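You operate a simulated robot arm through the tools that you are given. There is no shell and no other tool. Be economical: measure what you need, move in short steps, check, and stop when the job is done.

You are at the controls of a simulated robot arm. One attempt, no reset.

## Task
Top up the rice jar from the open tin, well over half full.
Fine: stop short of the brim; none spilt; put the tin back where it was and press the jar's lid on again. Set down upright: open tin.

It is judged by the outcome, as a careful person would: the job done as asked, and still so three seconds after it is handed in. It fails if anything else is knocked over, pushed out of place, dropped, spilled or broken. Lids that push on must go on centred and level and be pressed home; caps that screw on are set level and turned clockwise until they are tight.

## Robot
A 7-joint arm with a two-finger parallel gripper, fixed in place. Base frame: the origin is at the foot of the arm, x ahead of it, y to its left, z up; the work surface is at about z = 0.75. Units: m, degrees, N and s.
With the tool pointing down near the work surface it reaches from about 0.2 to 0.74 m from the base axis. Its first joint turns from -166.0 to 166.0 degrees. Payload 1.57 kg.
The TCP is the grasp point between the finger pads, 0.03 m short of the fingertips. In the tool frame z runs along the fingers and y along their closing line. The gripper opens to 0.11 m. The fingers are 0.024 m wide and 0.012 m thick; the gripper's body (0.048 by 0.112 m) begins 0.078 m behind the TCP.
Orientation is that of the tool frame in the base frame, as [roll, pitch, yaw] about the fixed x, y, z axes, in that order (R = Rz(yaw) Ry(pitch) Rx(roll)). With the fingers straight down and closing along the base's y, the tool's x points along the base's -x, its y along +y and its z along -z.

## Interface
- The arm moves only by the tool step_arm. Its argument "rows" is a list that holds one entry, the list of rows, each a list of 7 numbers: the shift along the tool's x, y, z in units of 20 mm (1.0 is 20 mm), then the turn, a rotation vector about the tool's x, y, z in units of 8 degrees (1.0 is 8 degrees), then the gripper command, from -1 (shut) to 1 (fully open), values between in proportion. In form: [[[dx, dy, dz, rx, ry, rz, hand], ...]]. A call has 1 to 12 rows; each row shifts and turns the commanded pose from where the row before left it, along the tool's axes as they then stand. A call with a number of a shift or a turn outside -1 to 1 is refused whole. Rows are played at 5 a second. More than 0.05 m and 8.6 degrees between two rows, or a gripper value outside its range, and nothing of the call is played. Where a pose cannot be reached the arm comes as near as it can. A force on the tool above 40 N (or 10 N above the force at the start of the call, whichever is more), or a blocked arm, ends the call early, and 0.2 s more pass. Each finger travels about 0.045 m/s and halts on what it meets, pressing with about 25 N; the grip force reading is that of the motor and also rises with nothing between the fingers. The clock runs only during rows and for 0.2 s after the last one: add rows that do not move to give the fingers time. The reply holds the time, the measured pose of the TCP, the force on the tool along the base axes, the opening and the grip force, in the units named above and with some noise, with the torque about the TCP (base axes, N m) and any sound that the robot's microphone picked up.
- Cameras (640 x 400 px; columns grow to the right, rows downward): "scene" is fixed at [0.2203, 0.6494, 1.5727]; the picture's right is [-1.00, 0.02, 0.00], its down [0.02, 0.98, -0.22] and it looks along [-0.01, -0.22, -0.98] (base axes); focal length 278 px, centre (320, 200). "wrist" rides on the gripper at [0.07, 0.016, -0.141] in the tool frame; the picture's right is [-0.23, 0.97, 0.00], its down [-0.86, -0.20, -0.48] and it looks along [-0.47, -0.11, 0.88] (tool axes); focal length 222 px, centre (320, 200). There is no depth. A picture from a camera that has moved, and an enlarged one, comes with that camera's place and axes in the base frame and with its lens.
- snapshot(camera): a new picture of that camera. No time passes.
- move_column(by): slides the trunk up (or, below 0, down) by that many m; the arm rides with it, the base frame stays. It gives what a move gives, with no picture.
- inspect(camera, box): a new picture of the part [left, top, right, bottom] of that camera's present view, enlarged. No time passes.
- job_done(): hands the job in; it is judged then, once.

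Go step by step. Nothing tells you positions but the pictures and the camera data: compare them with the known pose of the tool, close in by small moves and look again before you grip or let go. The budget is 120 turns and 68 pictures, counting those below and the enlarged ones. Unless the task says otherwise, let go and move clear before handing in, and close with one line.

The tools are called as name(argument=value, ...) on one line, values as JSON. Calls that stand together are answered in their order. step_arm: Moves the arm, as the interface text tells. Its arguments: {"type":"object","properties":{"rows":{"type":"array","items":{"type":"array","items":{"type":"array","items":{"type":"number"}}}}},"required":["rows"]} The other tools are called the same way: move_column (by) slides the trunk up or down; snapshot (camera) takes a picture; inspect (camera, box) takes an enlarged picture of a part of a camera's view; job_done () hands the job in.

At the start:

```text
t: 0.0
position: [0.1055, 0.4518, 1.2278]
tcp_rot: [180.0, 0.0, 180.0]
wrist_force: [0.1, -0.2, 0.1]
ft_torque: [0.03, 0.0, 0.03]
width: 0.1097
gripper_force: 0.1
trunk travel left (down, up): [-0.54, 0.05]
```

scene: 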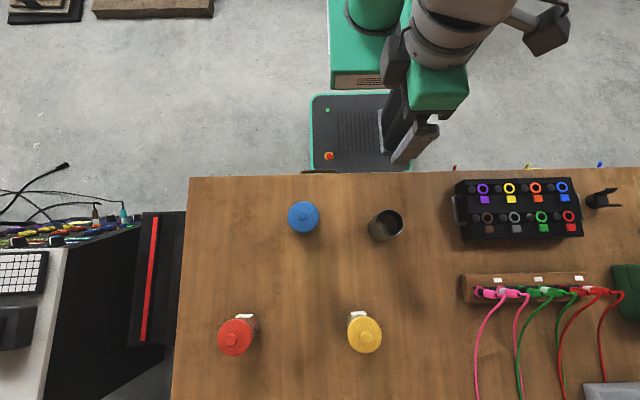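
wrist: 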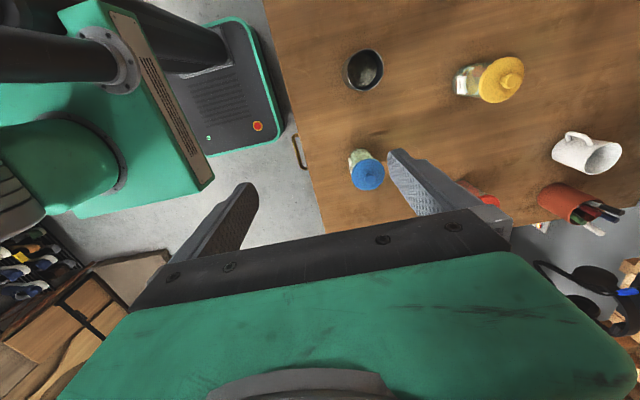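

I see three lidded jars (blue, red, yellow) and an open tin on the table. I'll enlarge the views to find which jar is the rice jar.

inspect(camera="scene", box=[200, 180, 420, 370])

inspect(camera="wrist", box=[320, 30, 540, 220])

```text
2.11 times, centred on (310, 275) of scene
camera zoom: at [0.2203, 0.6494, 1.5727], right [-1.0, 0.02, 0.0], down [0.02, 0.98, -0.22], along [-0.01, -0.22, -0.98], focal length 586 px, centre (341, 42)
```

zoom: 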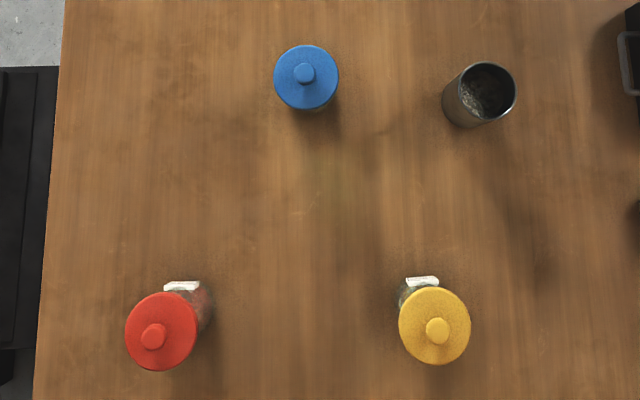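

```text
2.11 times, centred on (430, 125) of wrist
camera zoom: at [0.0351, 0.4688, 1.3696], right [0.23, 0.97, 0.0], down [0.86, -0.2, 0.48], along [0.47, -0.11, -0.88], focal length 468 px, centre (88, 358)
```

zoom: 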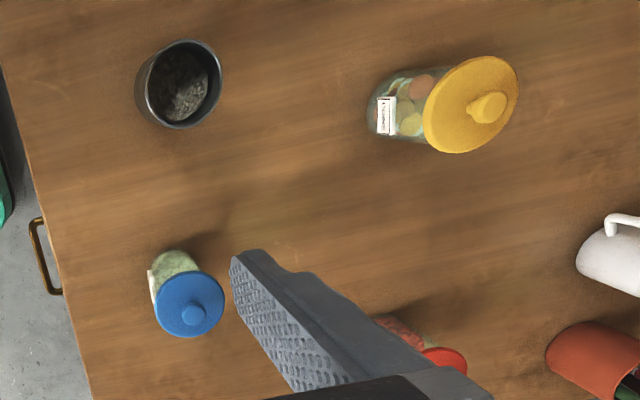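

The blue jar is within reach and holds a pale grain; the red and yellow jars are out of reach. I'll lower the trunk for a closer look at the jar, its label and the tin.

move_column(by=-0.2)

snapshot(camera="wrist")

```text
t: 2.2
position: [0.1058, 0.4516, 1.0271]
tcp_rot: [180.0, 0.0, -180.0]
wrist_force: [-0.4, -1.5, -0.3]
ft_torque: [0.02, -0.01, 0.0]
width: 0.1099
gripper_force: 0.1
trunk travel left (down, up): [-0.34, 0.25]
```

```text
63 pictures are left
camera wrist: at [0.0351, 0.4687, 1.1697], right [0.23, 0.97, 0.0], down [0.86, -0.2, 0.48], along [0.47, -0.11, -0.88], focal length 222 px, centre (320, 200)
```

wrist: 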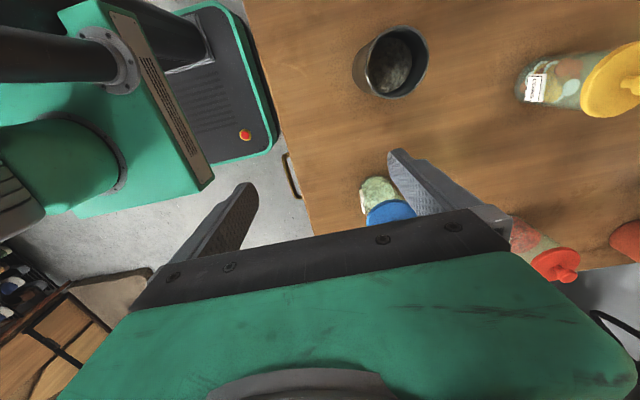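

The blue jar is partly hidden by a finger. I'll enlarge the views of jar and tin.

inspect(camera="wrist", box=[330, 10, 450, 230])

```text
1.82 times, centred on (390, 120) of wrist
camera zoom: at [0.0351, 0.4687, 1.1697], right [0.23, 0.97, 0.0], down [0.86, -0.2, 0.48], along [0.47, -0.11, -0.88], focal length 404 px, centre (193, 346)
```

zoom: 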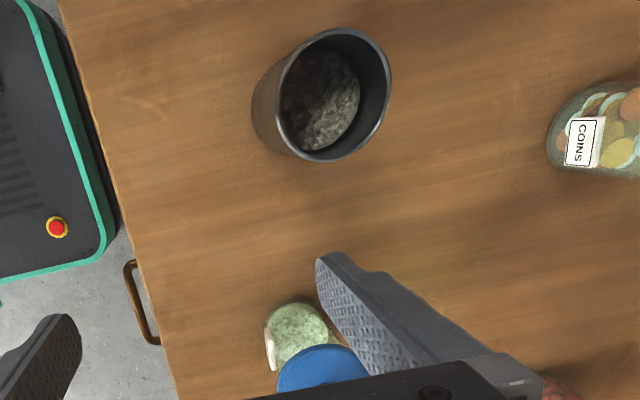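

Yellow is coins. Next I move above the blue jar and look straight down on it.

step_arm(rows=[[[-0.95, 0.52, 0, 0, 0, 0, 1], [-0.95, 0.52, 0, 0, 0, 0, 1], [-0.95, 0.52, 0, 0, 0, 0, 1], [-0.95, 0.52, 0, 0, 0, 0, 1], [-0.95, 0.52, 0, 0, 0, 0, 1], [-0.95, 0.52, 0, 0, 0, 0, 1], [-0.95, 0.52, 0, 0, 0, 0, 1], [-0.9, 0.52, 0, 0, 0, 0, 1], [0, 0, 0, 0, 0, 0, 1]]])

snapshot(camera="wrist")

snapshot(camera="scene")

```text
t: 4.2
position: [0.2581, 0.5357, 1.0275]
tcp_rot: [-179.9, 0.0, 180.0]
wrist_force: [-0.2, 0.5, 0.3]
ft_torque: [-0.02, 0.0, 0.02]
width: 0.1099
gripper_force: 0.0
trunk travel left (down, up): [-0.34, 0.25]
```

```text
61 pictures are left
camera wrist: at [0.1877, 0.5526, 1.1696], right [0.23, 0.97, 0.0], down [0.86, -0.2, 0.48], along [0.47, -0.11, -0.88], focal length 222 px, centre (320, 200)
```

wrist: 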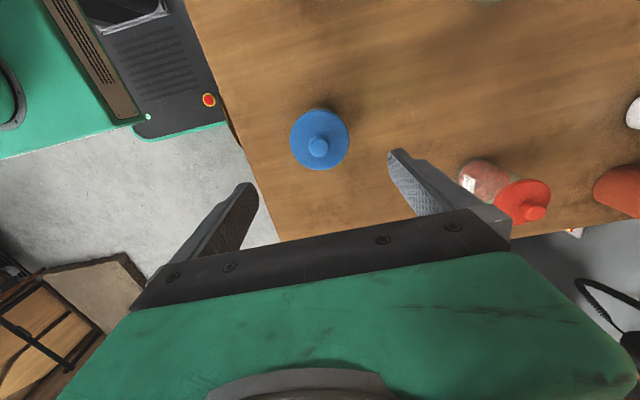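

```text
60 pictures are left
```

scene: 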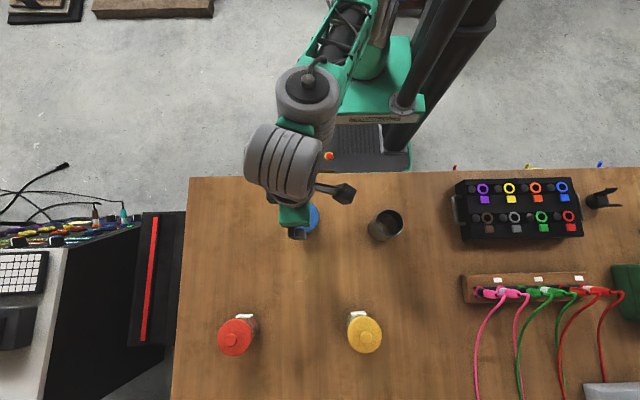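

The knob sits at about (0.256, 0.535) with its top near z 0.915, and the tin is at about (0.039, 0.557) with its top near z 0.87. I'll descend a little and check.

step_arm(rows=[[[0, 0, 0.8, 0, 0, 0, 1], [0, 0, 0.8, 0, 0, 0, 1], [0, 0, 0.8, 0, 0, 0, 1], [0, 0, 0.6, 0, 0, 0, 1], [0, 0, 0, 0, 0, 0, 1]]])

snapshot(camera="wrist")

```text
t: 5.4
position: [0.2575, 0.5335, 0.9666]
tcp_rot: [-180.0, 0.1, -180.0]
wrist_force: [0.1, 0.4, -0.2]
ft_torque: [0.01, 0.0, -0.01]
width: 0.11
gripper_force: 0.1
trunk travel left (down, up): [-0.34, 0.25]
```

```text
59 pictures are left
camera wrist: at [0.1868, 0.5505, 1.1089], right [0.23, 0.97, 0.0], down [0.85, -0.2, 0.48], along [0.47, -0.11, -0.88], focal length 222 px, centre (320, 200)
```

wrist: 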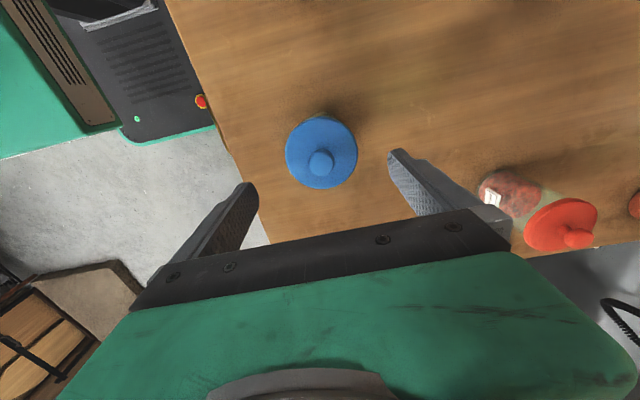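

Lid is about 75 mm across, its top near z 0.88, centred at about (0.256, 0.535). I'll descend with the fingers straddling the lid and check.

step_arm(rows=[[[0.07, 0.1, 0.9, 0, 0, 0, 1], [0, 0, 0.9, 0, 0, 0, 1], [0, 0, 0.9, 0, 0, 0, 1], [0, 0, 0.3, 0, 0, 0, 1], [0, 0, 0, 0, 0, 0, 1]]])

snapshot(camera="wrist")

```text
t: 6.6
position: [0.2556, 0.5369, 0.9071]
tcp_rot: [180.0, 0.0, 179.9]
wrist_force: [-0.1, 0.2, -0.3]
ft_torque: [0.0, 0.0, 0.0]
width: 0.1102
gripper_force: 0.0
trunk travel left (down, up): [-0.34, 0.25]
```

```text
58 pictures are left
camera wrist: at [0.185, 0.5542, 1.0491], right [0.23, 0.97, 0.0], down [0.86, -0.2, 0.48], along [0.47, -0.11, -0.88], focal length 222 px, centre (320, 200)
```

wrist: 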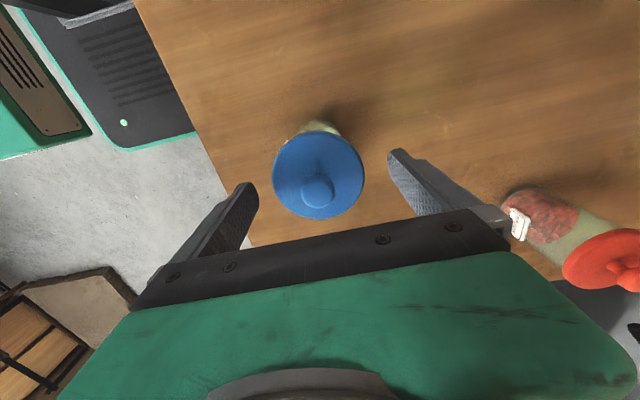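

Lid centre measures about (0.2535, 0.537, 0.878). I'll lower the fingers to rim height and close.

step_arm(rows=[[[0.05, 0, 0.9, 0, 0, 0, 1], [0, 0, 0.85, 0, 0, 0, 1], [0, 0, 0, 0, 0, 0, 0.6], [0, 0, 0, 0, 0, 0, 0.45], [0, 0, 0, 0, 0, 0, 0.45], [0, 0, 0, 0, 0, 0, 0.45]]])

snapshot(camera="wrist")

```text
t: 8.0
position: [0.2558, 0.5364, 0.8725]
tcp_rot: [-180.0, 0.0, -180.0]
wrist_force: [1.0, -0.7, -0.4]
ft_torque: [-0.03, -0.02, -0.06]
width: 0.0808
gripper_force: 0.9
trunk travel left (down, up): [-0.34, 0.25]
```

```text
57 pictures are left
camera wrist: at [0.1846, 0.5531, 1.0135], right [0.23, 0.97, 0.0], down [0.86, -0.2, 0.48], along [0.47, -0.11, -0.88], focal length 222 px, centre (320, 200)
```

wrist: 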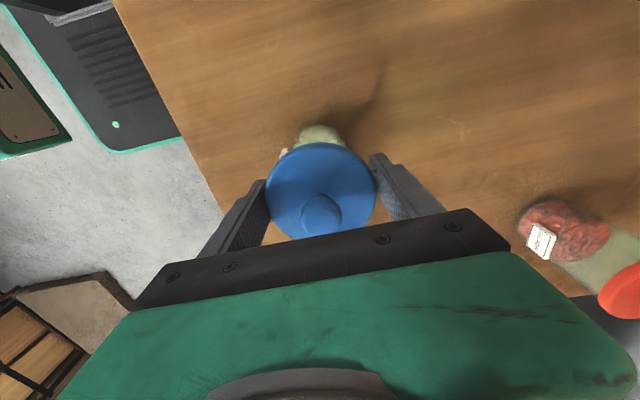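

The fingers are centred about the lid, so I'll close gently on it.

step_arm(rows=[[[0, 0, 0, 0, 0, 0, 0.38], [0, 0, 0, 0, 0, 0, 0.3], [0, 0, 0, 0, 0, 0, 0.2], [0, 0, 0, 0, 0, 0, 0.1], [0, 0, 0, 0, 0, 0, 0.1]]])

```text
t: 9.2
position: [0.255, 0.5362, 0.8714]
tcp_rot: [179.9, 0.0, 180.0]
wrist_force: [0.1, -0.7, 0.1]
ft_torque: [0.03, 0.01, -0.01]
width: 0.0788
gripper_force: 25.1
trunk travel left (down, up): [-0.34, 0.25]
```

Gripped at 78.8 mm. I'll pull straight up slowly and watch the force.

step_arm(rows=[[[0, 0, -0.15, 0, 0, 0, 0], [0, 0, -0.15, 0, 0, 0, 0], [0, 0, -0.2, 0, 0, 0, 0], [0, 0, -0.25, 0, 0, 0, 0], [0, 0, -0.25, 0, 0, 0, 0], [0, 0, 0, 0, 0, 0, 0]]])

snapshot(camera="wrist")

```text
t: 10.6
position: [0.2548, 0.5372, 0.8921]
tcp_rot: [180.0, 0.0, -180.0]
wrist_force: [-0.1, -0.2, 0.0]
ft_torque: [0.0, 0.01, 0.01]
width: 0.0786
gripper_force: 24.9
trunk travel left (down, up): [-0.34, 0.25]
heard: snap
```

```text
56 pictures are left
camera wrist: at [0.1831, 0.5541, 1.0349], right [0.23, 0.97, 0.0], down [0.86, -0.2, 0.48], along [0.47, -0.11, -0.88], focal length 222 px, centre (320, 200)
```

wrist: 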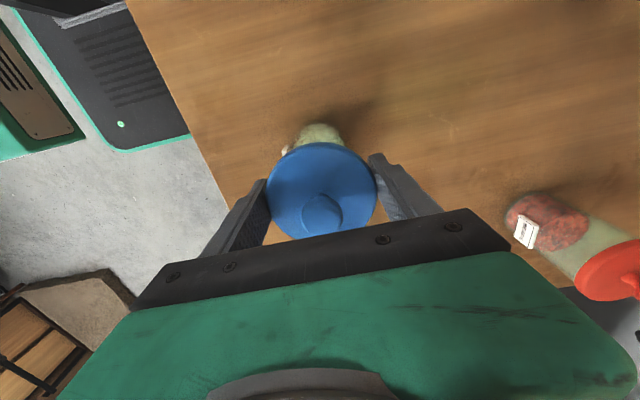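

A snap and no load: the lid is off, and it was seated with the TCP at z 0.8715. I'll lift further and check the jar stayed.

step_arm(rows=[[[0, 0, -0.6, 0, 0, 0, 0], [0, 0, -0.9, 0, 0, 0, 0], [0, 0, -0.9, 0, 0, 0, 0], [0, 0, -0.9, 0, 0, 0, 0], [-0.9, -0.4, 0, 0, 0, 0, 0], [-0.9, -0.4, 0, 0, 0, 0, 0], [-0.9, -0.4, 0, 0, 0, 0, 0], [-0.9, -0.4, 0, 0, 0, 0, 0], [-0.9, -0.4, 0, 0, 0, 0, 0], [-0.9, -0.4, 0, 0, 0, 0, 0], [-0.9, -0.4, 0, 0, 0, 0, 0], [0, 0, 0, 0, 0, 0, 0]]])

snapshot(camera="scene")

snapshot(camera="wrist")

```text
t: 13.2
position: [0.3814, 0.481, 0.9591]
tcp_rot: [-180.0, 0.0, 180.0]
wrist_force: [0.4, -0.1, -0.5]
ft_torque: [-0.04, 0.04, 0.0]
width: 0.0786
gripper_force: 24.4
trunk travel left (down, up): [-0.34, 0.25]
```

```text
55 pictures are left
```

scene: 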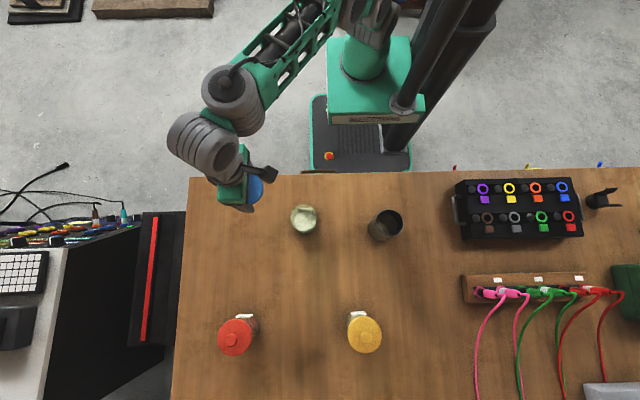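

```text
54 pictures are left
camera wrist: at [0.3106, 0.4983, 1.1011], right [0.23, 0.97, 0.0], down [0.86, -0.2, 0.48], along [0.47, -0.11, -0.88], focal length 222 px, centre (320, 200)
```

wrist: 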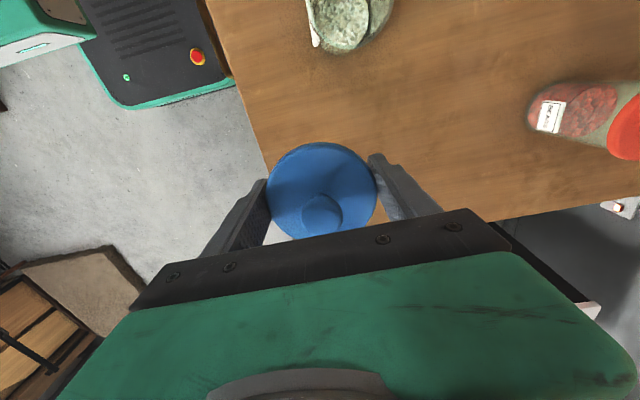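

The jar stayed put, open and partly full. My grip is too deep to set the lid down without a drop, so I'll rest it back on the jar loosely and regrip it with just the fingertips.

step_arm(rows=[[[0.9, 0.4, 0, 0, 0, 0, 0], [0.9, 0.4, 0, 0, 0, 0, 0], [0.9, 0.4, 0, 0, 0, 0, 0], [0.9, 0.4, 0, 0, 0, 0, 0], [0.9, 0.4, 0, 0, 0, 0, 0], [0.9, 0.4, 0, 0, 0, 0, 0], [0.91, 0.37, 0, 0, 0, 0, 0], [0, 0, 0, 0, 0, 0, 0], [0, 0, 1, 0, 0, 0, 0], [0, 0, 1, 0, 0, 0, 0], [0, 0, 1, 0, 0, 0, 0], [0, 0, 0, 0, 0, 0, 0]]])

step_arm(rows=[[[0, 0, 0.3, 0, 0, 0, 0], [0, 0, 0.2, 0, 0, 0, 0], [0, 0, 0, 0, 0, 0, 0]]])

```text
t: 15.8
position: [0.2531, 0.5367, 0.899]
tcp_rot: [-180.0, -0.1, -180.0]
wrist_force: [0.0, -1.0, -0.7]
ft_torque: [0.0, 0.02, 0.04]
width: 0.0785
gripper_force: 25.6
trunk travel left (down, up): [-0.34, 0.25]
```

```text
t: 16.6
position: [0.2546, 0.5371, 0.8891]
tcp_rot: [180.0, 0.0, -180.0]
wrist_force: [0.3, 0.5, 0.0]
ft_torque: [0.01, 0.03, -0.02]
width: 0.0787
gripper_force: 25.0
trunk travel left (down, up): [-0.34, 0.25]
```

step_arm(rows=[[[0, 0, 0.2, 0, 0, 0, 0], [0, 0, 0.15, 0, 0, 0, 0], [0, 0, 0, 0, 0, 0, 0]]])

step_arm(rows=[[[0, 0, 0.1, 0, 0, 0, 0], [0, 0, 0, 0, 0, 0, 0]]])

```text
t: 17.4
position: [0.2535, 0.5365, 0.8802]
tcp_rot: [179.9, 0.1, 179.9]
wrist_force: [0.2, 0.7, -0.1]
ft_torque: [0.01, -0.02, -0.01]
width: 0.0786
gripper_force: 24.7
trunk travel left (down, up): [-0.34, 0.25]
```

```text
t: 18.0
position: [0.2527, 0.5372, 0.8795]
tcp_rot: [-179.9, 0.0, -180.0]
wrist_force: [0.2, -0.1, 0.3]
ft_torque: [-0.03, 0.02, 0.02]
width: 0.0784
gripper_force: 24.9
trunk travel left (down, up): [-0.34, 0.25]
```

The lid is nearly on (seated is 0.8715) and there's no contact yet. I'll go on in millimetre steps.

step_arm(rows=[[[0, 0, 0.1, 0, 0, 0, 0], [0, 0, 0, 0, 0, 0, 0]]])

step_arm(rows=[[[0, 0, 0.1, 0, 0, 0, 0], [0, 0, 0, 0, 0, 0, 0]]])

```text
t: 18.6
position: [0.2536, 0.5363, 0.8774]
tcp_rot: [180.0, 0.0, 179.9]
wrist_force: [0.1, 0.7, 0.6]
ft_torque: [0.0, 0.01, -0.03]
width: 0.0786
gripper_force: 24.7
trunk travel left (down, up): [-0.34, 0.25]
```

```text
t: 19.2
position: [0.2531, 0.5367, 0.8754]
tcp_rot: [-180.0, 0.0, -179.9]
wrist_force: [0.3, -0.4, -0.8]
ft_torque: [-0.02, -0.02, 0.02]
width: 0.0787
gripper_force: 24.7
trunk travel left (down, up): [-0.34, 0.25]
```

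step_arm(rows=[[[0, 0, 0.07, 0, 0, 0, 0], [0, 0, 0, 0, 0, 0, 0]]])

step_arm(rows=[[[0, 0, 0.07, 0, 0, 0, 0], [0, 0, 0, 0, 0, 0, 0]]])

```text
t: 19.8
position: [0.2531, 0.5368, 0.8745]
tcp_rot: [180.0, -0.2, 179.9]
wrist_force: [0.1, 0.1, -0.6]
ft_torque: [-0.01, 0.0, -0.02]
width: 0.0789
gripper_force: 24.9
trunk travel left (down, up): [-0.34, 0.25]
```

```text
t: 20.4
position: [0.2535, 0.5363, 0.8727]
tcp_rot: [-179.9, 0.0, 179.9]
wrist_force: [0.7, -0.3, -0.9]
ft_torque: [0.01, 0.0, 0.01]
width: 0.0785
gripper_force: 24.7
trunk travel left (down, up): [-0.34, 0.25]
```

The lid is essentially resting at the seat. I'll open, rise 24 mm and regrip just the rim with the fingertips.

step_arm(rows=[[[0, 0, 0, 0, 0, 0, 0.6], [0, 0, 0, 0, 0, 0, 0.8], [0, 0, 0, 0, 0, 0, 0.8], [0, 0, -0.6, 0, 0, 0, 0.8], [0, 0, -0.6, 0, 0, 0, 0.8], [0, 0, 0, 0, 0, 0, 0.8]]])

snapshot(camera="wrist")

```text
t: 21.8
position: [0.2536, 0.5365, 0.8978]
tcp_rot: [179.9, 0.0, -180.0]
wrist_force: [0.4, 0.8, 1.0]
ft_torque: [-0.01, 0.01, 0.0]
width: 0.0992
gripper_force: 0.0
trunk travel left (down, up): [-0.34, 0.25]
```

```text
53 pictures are left
camera wrist: at [0.1841, 0.5537, 1.0392], right [0.23, 0.97, 0.0], down [0.86, -0.2, 0.48], along [0.47, -0.11, -0.88], focal length 222 px, centre (320, 200)
```

wrist: 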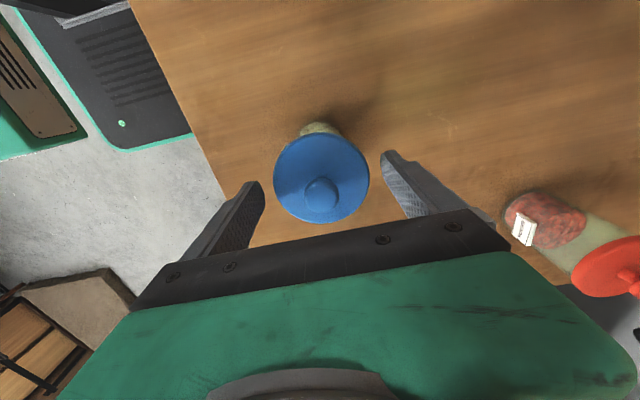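

The lid sits level on the jar. I'll close with the tips about 12 mm over the rim.

step_arm(rows=[[[0, 0, 0.15, 0, 0, 0, 0.6], [0, 0, 0, 0, 0, 0, 0.5], [0, 0, 0, 0, 0, 0, 0.4], [0, 0, 0, 0, 0, 0, 0.2], [0, 0, 0, 0, 0, 0, 0.1], [0, 0, 0, 0, 0, 0, 0.1]]])

step_arm(rows=[[[0, 0, -0.2, 0, 0, 0, 0], [0, 0, -0.3, 0, 0, 0, 0], [0, 0, -0.5, 0, 0, 0, 0], [0, 0, -0.8, 0, 0, 0, 0], [0, 0, -0.9, 0, 0, 0, 0], [0, 0, -0.9, 0, 0, 0, 0], [0, 0, 0, 0, 0, 0, 0]]])

snapshot(camera="wrist")

```text
t: 23.2
position: [0.2546, 0.5366, 0.8933]
tcp_rot: [179.9, 0.1, 179.9]
wrist_force: [1.3, -2.8, 5.6]
ft_torque: [-0.15, -0.1, -0.06]
width: 0.0785
gripper_force: 25.2
trunk travel left (down, up): [-0.34, 0.25]
heard: snap
```

```text
t: 24.8
position: [0.2533, 0.5353, 0.9663]
tcp_rot: [180.0, -0.1, 179.9]
wrist_force: [0.4, 0.4, -0.2]
ft_torque: [0.01, 0.0, 0.0]
width: 0.0784
gripper_force: 25.2
trunk travel left (down, up): [-0.34, 0.25]
heard: snap
```

```text
52 pictures are left
camera wrist: at [0.1838, 0.5531, 1.1086], right [0.23, 0.97, 0.0], down [0.86, -0.2, 0.48], along [0.47, -0.11, -0.88], focal length 222 px, centre (320, 200)
```

wrist: 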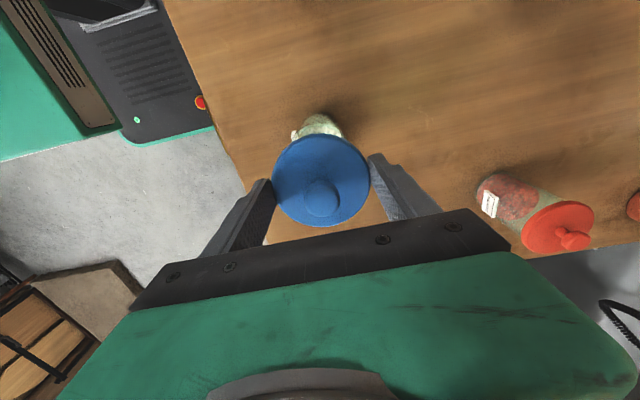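

The lid is off again in a fingertip grip. I'll carry it to about (0.385, 0.475) and lower it.

step_arm(rows=[[[-0.93, -0.42, 0, 0, 0, 0, 0], [-0.93, -0.42, 0, 0, 0, 0, 0], [-0.93, -0.42, 0, 0, 0, 0, 0], [-0.93, -0.42, 0, 0, 0, 0, 0], [-0.93, -0.42, 0, 0, 0, 0, 0], [-0.93, -0.42, 0, 0, 0, 0, 0], [-0.93, -0.42, 0, 0, 0, 0, 0], [0, 0, 0, 0, 0, 0, 0], [0, 0, 1, 0, 0, 0, 0], [0, 0, 1, 0, 0, 0, 0], [0, 0, 1, 0, 0, 0, 0], [0, 0, 1, 0, 0, 0, 0]]])

step_arm(rows=[[[0, 0, 1, 0, 0, 0, 0], [0, 0, 1, 0, 0, 0, 0], [0, 0, 1, 0, 0, 0, 0], [0, 0, 0.8, 0, 0, 0, 0], [0, 0, 0.4, 0, 0, 0, 0], [0, 0, 0, 0, 0, 0, 0]]])

snapshot(camera="wrist")

```text
t: 27.4
position: [0.3832, 0.4786, 0.8862]
tcp_rot: [-179.9, 0.1, -180.0]
wrist_force: [-0.9, 0.3, 0.0]
ft_torque: [-0.01, -0.02, 0.0]
width: 0.0785
gripper_force: 25.4
trunk travel left (down, up): [-0.34, 0.25]
```

```text
t: 28.8
position: [0.3838, 0.4782, 0.8022]
tcp_rot: [-180.0, 0.0, 180.0]
wrist_force: [-0.1, -0.2, -0.2]
ft_torque: [-0.02, 0.0, 0.0]
width: 0.0783
gripper_force: 25.5
trunk travel left (down, up): [-0.34, 0.25]
```

```text
51 pictures are left
camera wrist: at [0.3139, 0.4951, 0.9431], right [0.23, 0.97, 0.0], down [0.86, -0.2, 0.48], along [0.47, -0.11, -0.88], focal length 222 px, centre (320, 200)
```

wrist: 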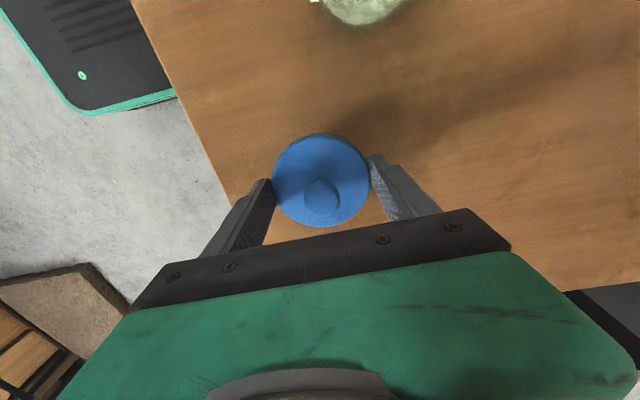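

Over clear table, a few centimetres in from the edge. I'll lower in small steps until contact.

step_arm(rows=[[[0, 0, 0.3, 0, 0, 0, 0], [0, 0, 0.2, 0, 0, 0, 0], [0, 0, 0, 0, 0, 0, 0]]])

step_arm(rows=[[[0, 0, 0.15, 0, 0, 0, 0], [0, 0, 0.1, 0, 0, 0, 0], [0, 0, 0, 0, 0, 0, 0]]])

step_arm(rows=[[[0, 0, 0.1, 0, 0, 0, 0], [0, 0, 0.05, 0, 0, 0, 0], [0, 0, 0, 0, 0, 0, 0]]])

```text
t: 29.6
position: [0.3839, 0.4778, 0.7924]
tcp_rot: [180.0, 0.0, -179.9]
wrist_force: [0.3, -0.1, -1.1]
ft_torque: [0.05, 0.0, 0.02]
width: 0.0784
gripper_force: 24.9
trunk travel left (down, up): [-0.34, 0.25]
```

```text
t: 30.4
position: [0.3839, 0.4782, 0.7869]
tcp_rot: [180.0, 0.0, 180.0]
wrist_force: [-0.7, -0.5, -0.8]
ft_torque: [0.0, -0.02, 0.0]
width: 0.0783
gripper_force: 25.0
trunk travel left (down, up): [-0.34, 0.25]
```

```text
t: 31.2
position: [0.3839, 0.4763, 0.7845]
tcp_rot: [179.9, 0.0, -180.0]
wrist_force: [-0.7, -1.3, 0.0]
ft_torque: [-0.03, 0.01, 0.0]
width: 0.0783
gripper_force: 25.3
trunk travel left (down, up): [-0.34, 0.25]
```

step_arm(rows=[[[0, 0, 0.1, 0, 0, 0, 0], [0, 0, 0, 0, 0, 0, 0]]])

step_arm(rows=[[[0, 0, 0.07, 0, 0, 0, 0], [0, 0, 0, 0, 0, 0, 0]]])

```text
t: 31.8
position: [0.3836, 0.4779, 0.7828]
tcp_rot: [180.0, 0.1, -179.9]
wrist_force: [-0.9, -1.1, 7.3]
ft_torque: [0.08, 0.12, 0.02]
width: 0.0783
gripper_force: 24.5
trunk travel left (down, up): [-0.34, 0.25]
```

```text
t: 32.4
position: [0.3851, 0.4787, 0.7829]
tcp_rot: [179.8, 0.0, -180.0]
wrist_force: [-1.7, -0.2, 15.5]
ft_torque: [0.14, 0.16, 0.05]
width: 0.0785
gripper_force: 25.2
trunk travel left (down, up): [-0.34, 0.25]
```

Contact at TCP z 0.783. I'll ease off, open, rise and look.

step_arm(rows=[[[0, 0, -0.08, 0, 0, 0, 0], [0, 0, 0, 0, 0, 0, 0.6], [0, 0, 0, 0, 0, 0, 0.8], [0, 0, 0, 0, 0, 0, 0.9], [0, 0, 0, 0, 0, 0, 0.9], [0, 0, -0.8, 0, 0, 0, 1], [0, 0, -1, 0, 0, 0, 1], [0, 0, -1, 0, 0, 0, 1], [0, 0, -1, 0, 0, 0, 1], [0, 0, -1, 0, 0, 0, 1], [0, 0, 0, 0, 0, 0, 1]]])

snapshot(camera="wrist")

inspect(camera="scene", box=[260, 180, 420, 260])

```text
t: 34.8
position: [0.384, 0.4799, 0.8775]
tcp_rot: [180.0, 0.0, -180.0]
wrist_force: [0.5, 0.5, 0.8]
ft_torque: [0.01, -0.02, 0.05]
width: 0.1101
gripper_force: 0.1
trunk travel left (down, up): [-0.34, 0.25]
```

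```text
50 pictures are left
camera wrist: at [0.314, 0.4963, 1.0195], right [0.23, 0.97, 0.0], down [0.86, -0.2, 0.48], along [0.47, -0.11, -0.88], focal length 222 px, centre (320, 200)
```

wrist: 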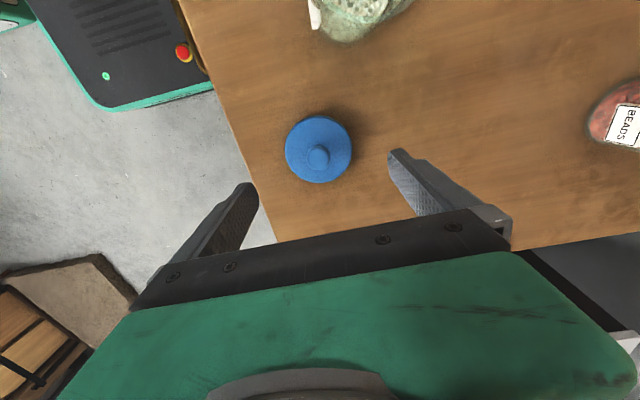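

```text
4.00 times, centred on (340, 220) of scene
camera zoom: at [0.2203, 0.6494, 1.5727], right [-1.0, 0.02, 0.0], down [0.02, 0.98, -0.22], along [-0.01, -0.22, -0.98], focal length 1113 px, centre (240, 120)
```

zoom: 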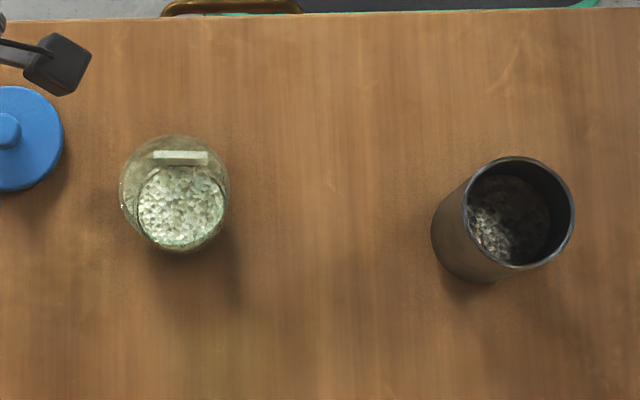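

The lid lies flat on the table; the tin and jar are both open. Next I raise and go to a clear spot in front of the tin to turn the gripper horizontal.

step_arm(rows=[[[0, 0, -1, 0, 0, 0, 1], [0, 0, -1, 0, 0, 0, 1], [0, 0, -1, 0, 0, 0, 1], [0, 0, -1, 0, 0, 0, 1], [0, 0, -1, 0, 0, 0, 1], [0, 0, -1, 0, 0, 0, 1], [0, 0, -1, 0, 0, 0, 1], [0, 0, -1, 0, 0, 0, 1], [0, 0, 0, 0, 0, 0, 1]]])

step_arm(rows=[[[0.95, -0.25, 0, 0, 0, 0, 1], [0.95, -0.25, 0, 0, 0, 0, 1], [0.95, -0.25, 0, 0, 0, 0, 1], [0.95, -0.25, 0, 0, 0, 0, 1], [0.95, -0.25, 0, 0, 0, 0, 1], [0.95, -0.25, 0, 0, 0, 0, 1], [0.95, -0.25, 0, 0, 0, 0, 1], [0.95, -0.25, 0, 0, 0, 0, 1], [0.95, -0.25, 0, 0, 0, 0, 1], [0.95, -0.25, 0, 0, 0, 0, 1], [0.95, -0.25, 0, 0, 0, 0, 1], [0.95, -0.25, 0, 0, 0, 0, 1]]])

step_arm(rows=[[[0.95, -0.25, 0, 0, 0, 0, 1], [0.95, -0.25, 0, 0, 0, 0, 1], [0.95, -0.25, 0, 0, 0, 0, 1], [0.95, -0.25, 0, 0, 0, 0, 1], [0.95, -0.25, 0, 0, 0, 0, 1], [0.95, -0.25, 0, 0, 0, 0, 1], [0, 0, 0, 0, 0, 0, 1]]])

```text
t: 36.8
position: [0.3819, 0.4782, 1.0382]
tcp_rot: [-179.9, 0.0, -179.9]
wrist_force: [0.1, 0.0, 0.4]
ft_torque: [0.02, -0.03, 0.01]
width: 0.1102
gripper_force: 0.1
trunk travel left (down, up): [-0.34, 0.25]
```

```text
t: 39.4
position: [0.1569, 0.4183, 1.0387]
tcp_rot: [179.9, 0.0, 180.0]
wrist_force: [0.2, 0.0, -0.2]
ft_torque: [-0.02, -0.02, -0.04]
width: 0.1097
gripper_force: 0.1
trunk travel left (down, up): [-0.34, 0.25]
```

```text
t: 41.0
position: [0.0431, 0.3869, 1.0393]
tcp_rot: [-180.0, 0.0, 179.9]
wrist_force: [-0.6, -0.6, -0.8]
ft_torque: [-0.01, 0.0, -0.06]
width: 0.1099
gripper_force: 0.0
trunk travel left (down, up): [-0.34, 0.25]
```

Now I turn the tool by +90° about its own axis so that it will close along base x.

step_arm(rows=[[[0, 0, 0, 0, 0, 1, 1], [0, 0, 0, 0, 0, 1, 1], [0, 0, 0, 0, 0, 1, 1], [0, 0, 0, 0, 0, 1, 1], [0, 0, 0, 0, 0, 1, 1], [0, 0, 0, 0, 0, 1, 1], [0, 0, 0, 0, 0, 1, 1], [0, 0, 0, 0, 0, 1, 1], [0, 0, 0, 0, 0, 1, 1], [0, 0, 0, 0, 0, 1, 1], [0, 0, 0, 0, 0, 1, 1], [0, 0, 0, 0, 0, 0.25, 1]]])

step_arm(rows=[[[0, 0, 0, 0, 1, 0, 1], [0, 0, 0, 0, 1, 0, 1], [0, 0, 0, 0, 1, 0, 1], [0, 0, 0, 0, 1, 0, 1], [0, 0, 0, 0, 1, 0, 1], [0, 0, 0, 0, 0, 0, 1]]])

snapshot(camera="scene")

snapshot(camera="wrist")

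```text
t: 43.6
position: [0.042, 0.3872, 1.0366]
tcp_rot: [-179.9, -0.1, 89.9]
wrist_force: [-0.2, 0.4, 0.0]
ft_torque: [0.0, -0.01, 0.0]
width: 0.1098
gripper_force: 0.0
trunk travel left (down, up): [-0.34, 0.25]
```

```text
t: 45.0
position: [0.0586, 0.3975, 1.0534]
tcp_rot: [177.3, -30.9, 90.2]
wrist_force: [-1.0, 0.3, 0.3]
ft_torque: [-0.01, 0.01, 0.01]
width: 0.1099
gripper_force: 0.0
out of reach, approached as far as the arm can: row 1, 4, 5
trunk travel left (down, up): [-0.34, 0.25]
```

```text
48 pictures are left
```

scene: 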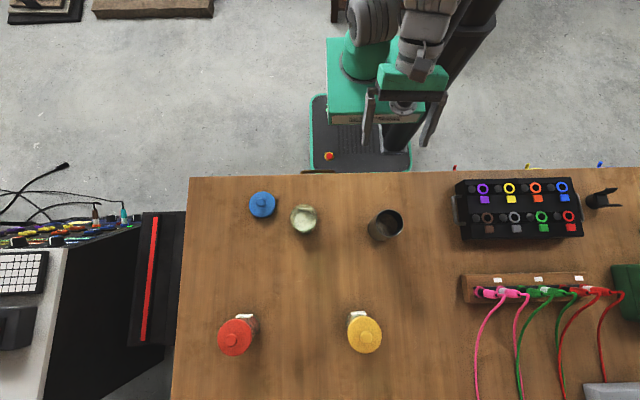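

```text
47 pictures are left
camera wrist: at [0.0681, 0.3855, 1.2124], right [0.97, -0.21, -0.08], down [-0.22, -0.98, -0.04], along [-0.07, 0.05, -1.0], focal length 222 px, centre (320, 200)
```

wrist: 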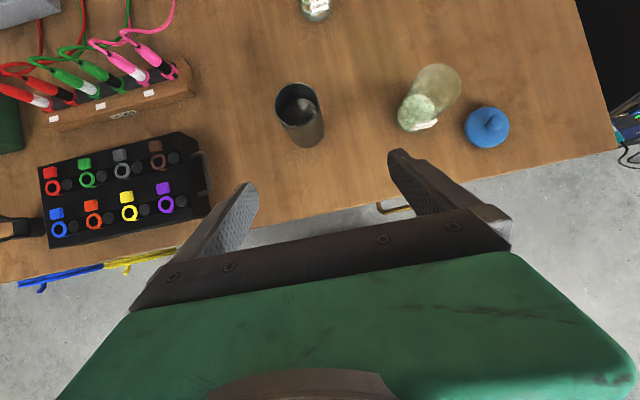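

Too near the base to pitch fully, so I'll move outward (+y) at this height and pitch there.

step_arm(rows=[[[0.86, 0, 0.5, 0, 0, 0, 1], [0.86, 0, 0.5, 0, 0, 0, 1], [0.86, 0, 0.5, 0, 0, 0, 1], [0.86, 0, 0.5, 0, 0, 0, 1], [0.86, 0, 0.5, 0, 0, 0, 1], [0.86, 0, 0.5, 0, 0, 0, 1], [0.86, 0, 0.5, 0, 0, 0, 1], [0.86, 0, 0.5, 0, 0, 0, 1], [0.86, 0, 0.5, 0, 0, 0, 1], [0, 0, 0, 0, 0, 0, 1]]])

step_arm(rows=[[[0, 0, 0, 0, 1, 0, 1], [0, 0, 0, 0, 1, 0, 1], [0, 0, 0, 0, 1, 0, 1], [0, 0, 0, 0, 1, 0, 1], [0, 0, 0, 0, 0, 0, 1]]])

```text
t: 47.2
position: [0.063, 0.5779, 1.0562]
tcp_rot: [177.2, -30.9, 90.3]
wrist_force: [0.6, 0.1, -1.5]
ft_torque: [0.02, -0.01, -0.02]
width: 0.1101
gripper_force: 0.1
trunk travel left (down, up): [-0.34, 0.25]
```

```text
t: 48.4
position: [0.043, 0.5765, 1.0844]
tcp_rot: [168.8, -62.0, 98.5]
wrist_force: [0.0, 0.3, -0.4]
ft_torque: [0.02, 0.03, 0.03]
width: 0.11
gripper_force: 0.0
out of reach, approached as far as the arm can: row 2, 3, 4
trunk travel left (down, up): [-0.34, 0.25]
```

Pitch stalls at about 62°. I'll look at the arm's shape to decide how to free it up.

snapshot(camera="scene")

snapshot(camera="wrist")

```text
46 pictures are left
```

scene: 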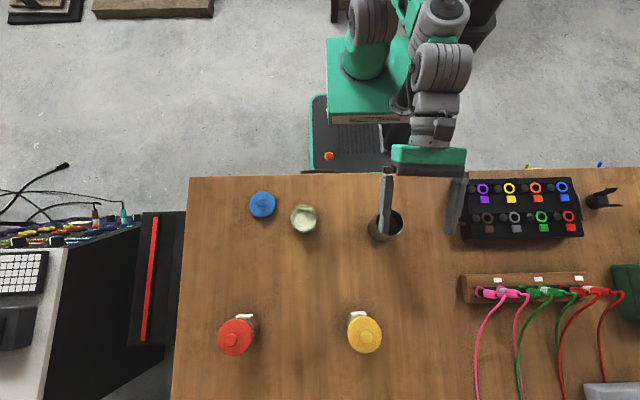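

```text
45 pictures are left
camera wrist: at [0.0445, 0.4844, 1.2125], right [0.98, -0.13, -0.11], down [-0.17, -0.81, -0.55], along [-0.02, 0.56, -0.83], focal length 222 px, centre (320, 200)
```

wrist: 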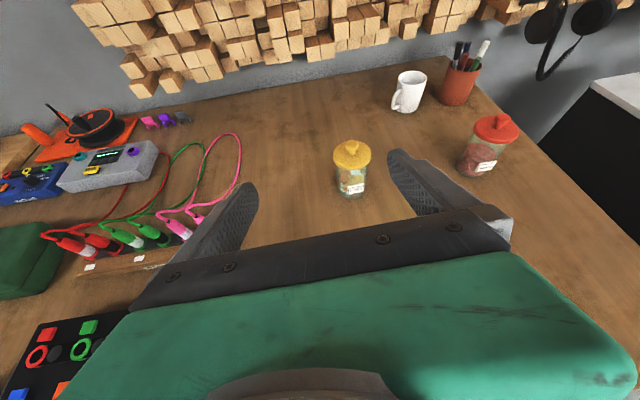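

I'll try a lower pose relative to the shoulder: raise the trunk and lower the arm by the same amount, then pitch further.

move_column(by=0.2)

step_arm(rows=[[[-0.88, 0, 0.47, 0, 0, 0, 1], [-0.88, 0, 0.47, 0, 0, 0, 1], [-0.88, 0, 0.47, 0, 0, 0, 1], [-0.88, 0, 0.47, 0, 0, 0, 1], [-0.88, 0, 0.47, 0, 0, 0, 1], [-0.88, 0, 0.47, 0, 0, 0, 1], [-0.88, 0, 0.47, 0, 0, 0, 1], [-0.88, 0, 0.47, 0, 0, 0, 1], [-0.88, 0, 0.47, 0, 0, 0, 1], [-0.88, 0, 0.47, 0, 0, 0, 1], [-0.88, 0, 0.47, 0, 0, 0, 1], [0, 0, 0, 0, 0, 0, 1]]])

step_arm(rows=[[[0, 0, 0, 0, 1, 0, 1], [0, 0, 0, 0, 1, 0, 1], [0, 0, 0, 0, 1, 0, 1], [0, 0, 0, 0, 0, 0, 1]]])

```text
t: 50.5
position: [0.0439, 0.5766, 1.283]
tcp_rot: [168.9, -61.9, 98.2]
wrist_force: [-0.4, -0.5, 0.1]
ft_torque: [0.01, 0.03, 0.02]
width: 0.1101
gripper_force: 0.1
trunk travel left (down, up): [-0.54, 0.05]
```

```text
t: 53.1
position: [0.0944, 0.577, 1.1697]
tcp_rot: [165.2, -61.4, 102.2]
wrist_force: [0.1, -0.4, 0.5]
ft_torque: [-0.04, -0.01, 0.02]
width: 0.1098
gripper_force: 0.0
out of reach, approached as far as the arm can: row 2, 3, 4, 5, 6, 7, 8, 9, 10, 11
trunk travel left (down, up): [-0.54, 0.05]
```

```text
t: 54.1
position: [0.0961, 0.5769, 1.1701]
tcp_rot: [148.7, -76.3, 119.7]
wrist_force: [0.1, 0.5, 0.4]
ft_torque: [0.02, 0.02, 0.01]
width: 0.1099
gripper_force: 0.0
out of reach, approached as far as the arm can: row 1
trunk travel left (down, up): [-0.54, 0.05]
```

Lower is worse, so the arm wants to be higher relative to its shoulder. I'll raise the arm and finish the pitch; the trunk can then bring it down.

step_arm(rows=[[[0.97, 0.1, -0.2, 0, 0, 0, 1], [0.97, 0.1, -0.2, 0, 0, 0, 1], [0.97, 0.1, -0.2, 0, 0, 0, 1], [0.97, 0.1, -0.2, 0, 0, 0, 1], [0.97, 0.1, -0.2, 0, 0, 0, 1], [0.97, 0.1, -0.2, 0, 0, 0, 1], [0.97, 0.1, -0.2, 0, 0, 0, 1], [0.97, 0.1, -0.2, 0, 0, 0, 1], [0.97, 0.1, -0.2, 0, 0, 0, 1], [0.97, 0.1, -0.2, 0, 0, 0, 1], [0, 0, 0, 0, 0, 0, 1]]])

step_arm(rows=[[[0, 0, 0, 0, 0.7, 0, 1], [0, 0, 0, 0, 0.7, 0, 1], [0, 0, 0, 0, 0, 0, 1]]])

```text
t: 56.5
position: [0.0924, 0.5779, 1.3664]
tcp_rot: [148.5, -76.2, 119.9]
wrist_force: [0.0, 0.5, -0.6]
ft_torque: [0.01, -0.02, 0.04]
width: 0.1101
gripper_force: 0.1
trunk travel left (down, up): [-0.54, 0.05]
```

```text
t: 57.3
position: [0.0924, 0.5777, 1.3671]
tcp_rot: [94.6, -82.8, 174.6]
wrist_force: [-0.9, 0.7, -0.2]
ft_torque: [-0.01, 0.03, 0.04]
width: 0.11
gripper_force: 0.0
trunk travel left (down, up): [-0.54, 0.05]
```

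Now the tool is nearly horizontal. I'll level the roll, back off to be in front of the tin, and look at the arm.

step_arm(rows=[[[0, 0, 0, 0, 0.05, 0.9, 1], [0, -0.37, -1, 0, 0, 0, 1], [0, -0.37, -1, 0, 0, 0, 1], [0, -0.37, -1, 0, 0, 0, 1], [0, -0.37, -1, 0, 0, 0, 1], [0, -0.37, -1, 0, 0, 0, 1], [0, -0.37, -1, 0, 0, 0, 1], [0, -0.37, -1, 0, 0, 0, 1], [0, 0, 0, 0, 0, 0, 1]]])

snapshot(camera="scene")

```text
t: 59.3
position: [0.0707, 0.4471, 1.3637]
tcp_rot: [93.3, -83.5, 176.7]
wrist_force: [-0.9, -0.5, -0.5]
ft_torque: [-0.03, 0.01, 0.04]
width: 0.1101
gripper_force: 0.1
out of reach, approached as far as the arm can: row 1, 5, 6, 7, 8
trunk travel left (down, up): [-0.54, 0.05]
```

```text
44 pictures are left
```

scene: 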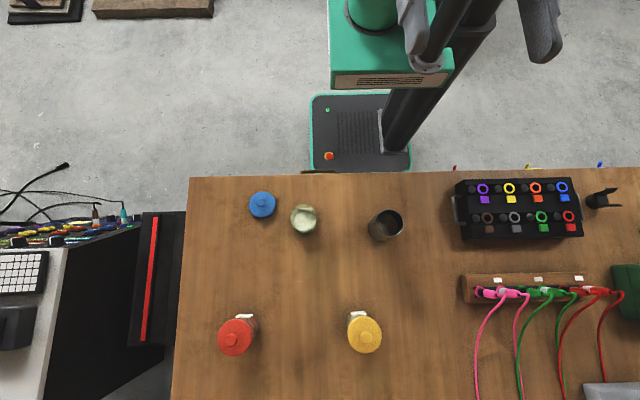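

The arm seems close to a wrist limit with the tool pointing straight along +y. The tin is round, so I'll swing the pointing direction about 30° towards +x and level there.

step_arm(rows=[[[0, 0, 0, -1, 0, 0, 1], [0, 0, 0, -1, 0, 0, 1], [0, 0, 0, -1, 0, 0, 1], [0, 0, 0, -1, 0, 0, 1], [0, 0, 0, 0, 0, 0.4, 1], [0, 0, 0, 0, 0, 0.4, 1], [0, 0, 0, 0, 0, 0, 1]]])

```text
t: 60.4
position: [0.1681, 0.3881, 1.4032]
tcp_rot: [17.4, -83.7, -140.4]
wrist_force: [0.2, 0.1, 0.5]
ft_torque: [0.0, -0.01, -0.05]
width: 0.1099
gripper_force: 0.0
out of reach, approached as far as the arm can: row 1, 2
trunk travel left (down, up): [-0.54, 0.05]
stopped in row 5: the arm was blocked; the commanded pose is now the measured one
```

Orientation is now nearly level with azimuth about 57°. I'll test how much roll is available for pouring, here in free space.

step_arm(rows=[[[0, 0, 0, 0, 0, -1, 1], [0, 0, 0, 0, 0, -1, 1], [0, 0, 0, 0, 0, -1, 1], [0, 0, 0, 0, 0, -1, 1], [0, 0, 0, 0, 0, -1, 1], [0, 0, 0, 0, 0, -1, 1], [0, 0, 0, 0, 0, -1, 1], [0, 0, 0, 0, 0, -1, 1], [0, 0, 0, 0, 0, -1, 1], [0, 0, 0, 0, 0, -1, 1], [0, 0, 0, 0, 0, -1, 1], [0, 0, 0, 0, 0, -1, 1]]])

snapshot(camera="scene")

```text
t: 63.0
position: [0.1664, 0.3869, 1.4048]
tcp_rot: [83.7, 7.6, 146.6]
wrist_force: [-0.4, -0.5, -0.4]
ft_torque: [-0.02, 0.01, -0.01]
width: 0.11
gripper_force: 0.0
trunk travel left (down, up): [-0.54, 0.05]
```

```text
43 pictures are left
```

scene: 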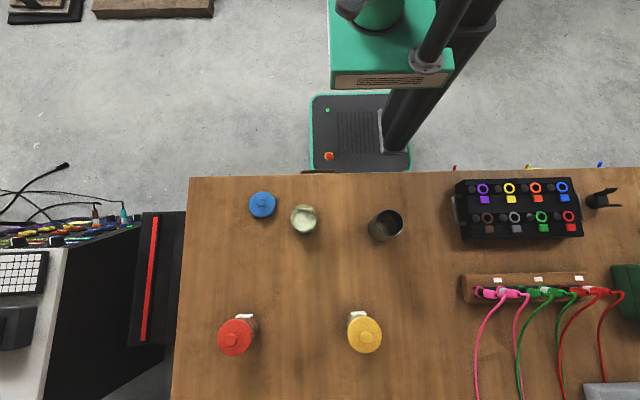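

A full −96° roll works, so I can pour towards (−x, +y). I'll roll back, level precisely, and move in front of the tin at this height.

step_arm(rows=[[[0, 0, 0, 0, 0, 1, 1], [0, 0, 0, 0, 0, 1, 1], [0, 0, 0, 0, 0, 1, 1], [0, 0, 0, 0, 0, 1, 1], [0, 0, 0, 0, 0, 1, 1], [0, 0, 0, 0, 0, 1, 1], [0, 0, 0, 0, 0, 1, 1], [0, 0, 0, 0, 0, 1, 1], [0, 0, 0, 0, 0, 1, 1], [0, 0, 0, 0, 0, 1, 1], [0, 0, 0, 0, 0, 1, 1], [0, 0, 0, 0, 0, 1, 1]]])

step_arm(rows=[[[0, 0, 0, 0, -0.75, 0.2, 1], [0, -0.96, -0.13, 0, 0, 0, 1], [0, -0.96, -0.13, 0, 0, 0, 1], [0, -0.96, -0.13, 0, 0, 0, 1], [0, -0.96, -0.13, 0, 0, 0, 1], [0, -0.96, -0.13, 0, 0, 0, 1], [0, -0.96, -0.13, 0, 0, 0, 1], [0, -0.96, -0.13, 0, 0, 0, 1], [0, 0, 0, 0, 0, 0, 1]]])

```text
t: 65.6
position: [0.1647, 0.3872, 1.404]
tcp_rot: [21.2, -83.9, -143.8]
wrist_force: [-0.3, -0.9, 0.0]
ft_torque: [0.0, -0.01, 0.0]
width: 0.1102
gripper_force: 0.0
out of reach, approached as far as the arm can: row 12
trunk travel left (down, up): [-0.54, 0.05]
```

```text
t: 66.3
position: [0.1856, 0.3704, 1.3757]
tcp_rot: [112.4, -87.3, 120.8]
wrist_force: [-0.2, 0.2, 0.2]
ft_torque: [0.04, -0.03, 0.01]
width: 0.11
gripper_force: 0.0
trunk travel left (down, up): [-0.54, 0.05]
stopped in row 3: the arm was blocked; the commanded pose is now the measured one
```

It was blocked because the wrist was folded too close to the base column. The orientation is level now; I'll extend outward first, then shift sideways towards the tin line.

step_arm(rows=[[[0, 0, 1, 0, 0, 0, 1], [0, 0, 1, 0, 0, 0, 1], [0, 0, 1, 0, 0, 0, 1], [0, 0, 1, 0, 0, 0, 1], [0, 0, 1, 0, 0, 0, 1], [0, 0, 1, 0, 0, 0, 1], [0, 0, 1, 0, 0, 0, 1], [0, 0, 0, 0, 0, 0, 1]]])

step_arm(rows=[[[0, -0.95, 0, 0, 0, 0, 1], [0, -0.95, 0, 0, 0, 0, 1], [0, -0.95, 0, 0, 0, 0, 1], [0, -0.95, 0, 0, 0, 0, 1], [0, -0.95, 0, 0, 0, 0, 1], [0, -0.95, 0, 0, 0, 0, 1], [0, -0.95, 0, 0, 0, 0, 1], [0, 0, 0, 0, 0, 0, 1]]])

snapshot(camera="wrist")

```text
t: 68.1
position: [0.2607, 0.4811, 1.3872]
tcp_rot: [112.6, -86.5, 120.9]
wrist_force: [0.4, 0.0, 0.1]
ft_torque: [0.0, -0.01, 0.01]
width: 0.1096
gripper_force: 0.0
out of reach, approached as far as the arm can: row 6, 7
trunk travel left (down, up): [-0.54, 0.05]
```

```text
t: 69.9
position: [0.1522, 0.5609, 1.3796]
tcp_rot: [113.4, -86.8, 120.0]
wrist_force: [0.1, 0.7, -0.6]
ft_torque: [0.02, 0.02, -0.01]
width: 0.1096
gripper_force: 0.0
trunk travel left (down, up): [-0.54, 0.05]
```

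```text
42 pictures are left
camera wrist: at [0.0781, 0.4426, 1.4543], right [0.79, -0.59, -0.18], down [-0.42, -0.31, -0.85], along [0.45, 0.75, -0.49], focal length 222 px, centre (320, 200)
```

wrist: 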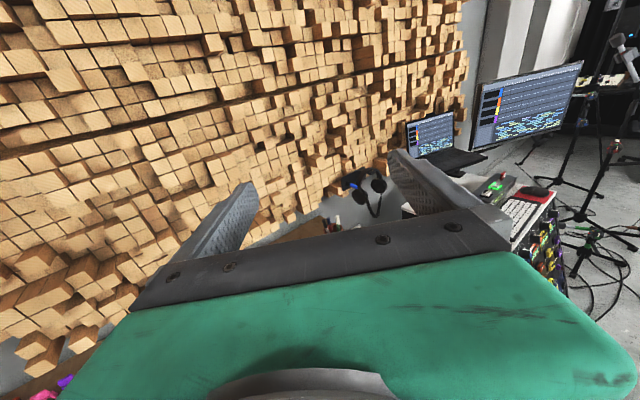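

Level and reachable. Now I shift back and sideways to the pre-grasp line of the tin, about (−0.02, 0.477), still high.

step_arm(rows=[[[0, -0.9, -0.3, 0, 0, 0, 1], [0, -0.9, -0.3, 0, 0, 0, 1], [0, -0.9, -0.5, 0, 0, 0, 1], [0, -0.9, -0.9, 0, 0, 0, 1], [0, -0.76, -0.9, 0, 0, 0, 1], [0, 0, -0.9, 0, 0, 0, 1], [0, 0, -0.9, 0, 0, 0, 1], [0, 0, -0.9, 0, 0, 0, 1], [0, 0, -0.9, 0, 0, 0, 1], [0, 0, -0.9, 0, 0, 0, 1], [0, 0, -0.9, 0, 0, 0, 1], [0, 0, 0, 0, 0, 0, 1]]])

```text
t: 70.8
position: [0.1809, 0.555, 1.3904]
tcp_rot: [108.7, -88.5, 114.5]
wrist_force: [-0.2, 0.1, -1.0]
ft_torque: [0.0, 0.0, 0.02]
width: 0.11
gripper_force: 0.0
trunk travel left (down, up): [-0.54, 0.05]
stopped in row 4: the arm was blocked; the commanded pose is now the measured one
```

The horizontal pose is near joint limits there. A tilted grip (about 45° down) reached well earlier, and the tin can be tipped about a horizontal axis from that. I'll pitch down to 45° and swing the azimuth back to +y.

step_arm(rows=[[[0, 0, 0, 0, -0.9, 0, 1], [0, 0, 0, 0, -0.9, 0, 1], [0, 0, 0, 0, -0.9, 0, 1], [0, 0, 0, 0, -0.9, 0, 1], [0, 0, 0, 0, -0.9, 0, 1], [0, 0, 0, 0, -0.9, 0, 1], [0, 0, 0, 0, 0, 0, 1]]])

step_arm(rows=[[[0, 0, 0, 0.7, 0, -0.7, 1], [0, 0, 0, 0.7, 0, -0.7, 1], [0, 0, 0, 0.7, 0, -0.7, 1], [0, 0, 0, 0.7, 0, -0.7, 1], [0, 0, 0, 0.7, 0, -0.7, 1], [0, 0, 0, 0, 0, 0, 1]]])

```text
t: 72.4
position: [0.1798, 0.5559, 1.3904]
tcp_rot: [177.8, -48.1, 45.0]
wrist_force: [-0.6, -0.1, 0.5]
ft_torque: [-0.01, 0.03, -0.02]
width: 0.1101
gripper_force: 0.1
trunk travel left (down, up): [-0.54, 0.05]
```

```text
t: 73.8
position: [0.1682, 0.56, 1.392]
tcp_rot: [176.4, -45.0, 83.4]
wrist_force: [0.4, 0.2, -0.2]
ft_torque: [0.02, -0.01, -0.02]
width: 0.1098
gripper_force: 0.2
out of reach, approached as far as the arm can: row 5
trunk travel left (down, up): [-0.54, 0.05]
```

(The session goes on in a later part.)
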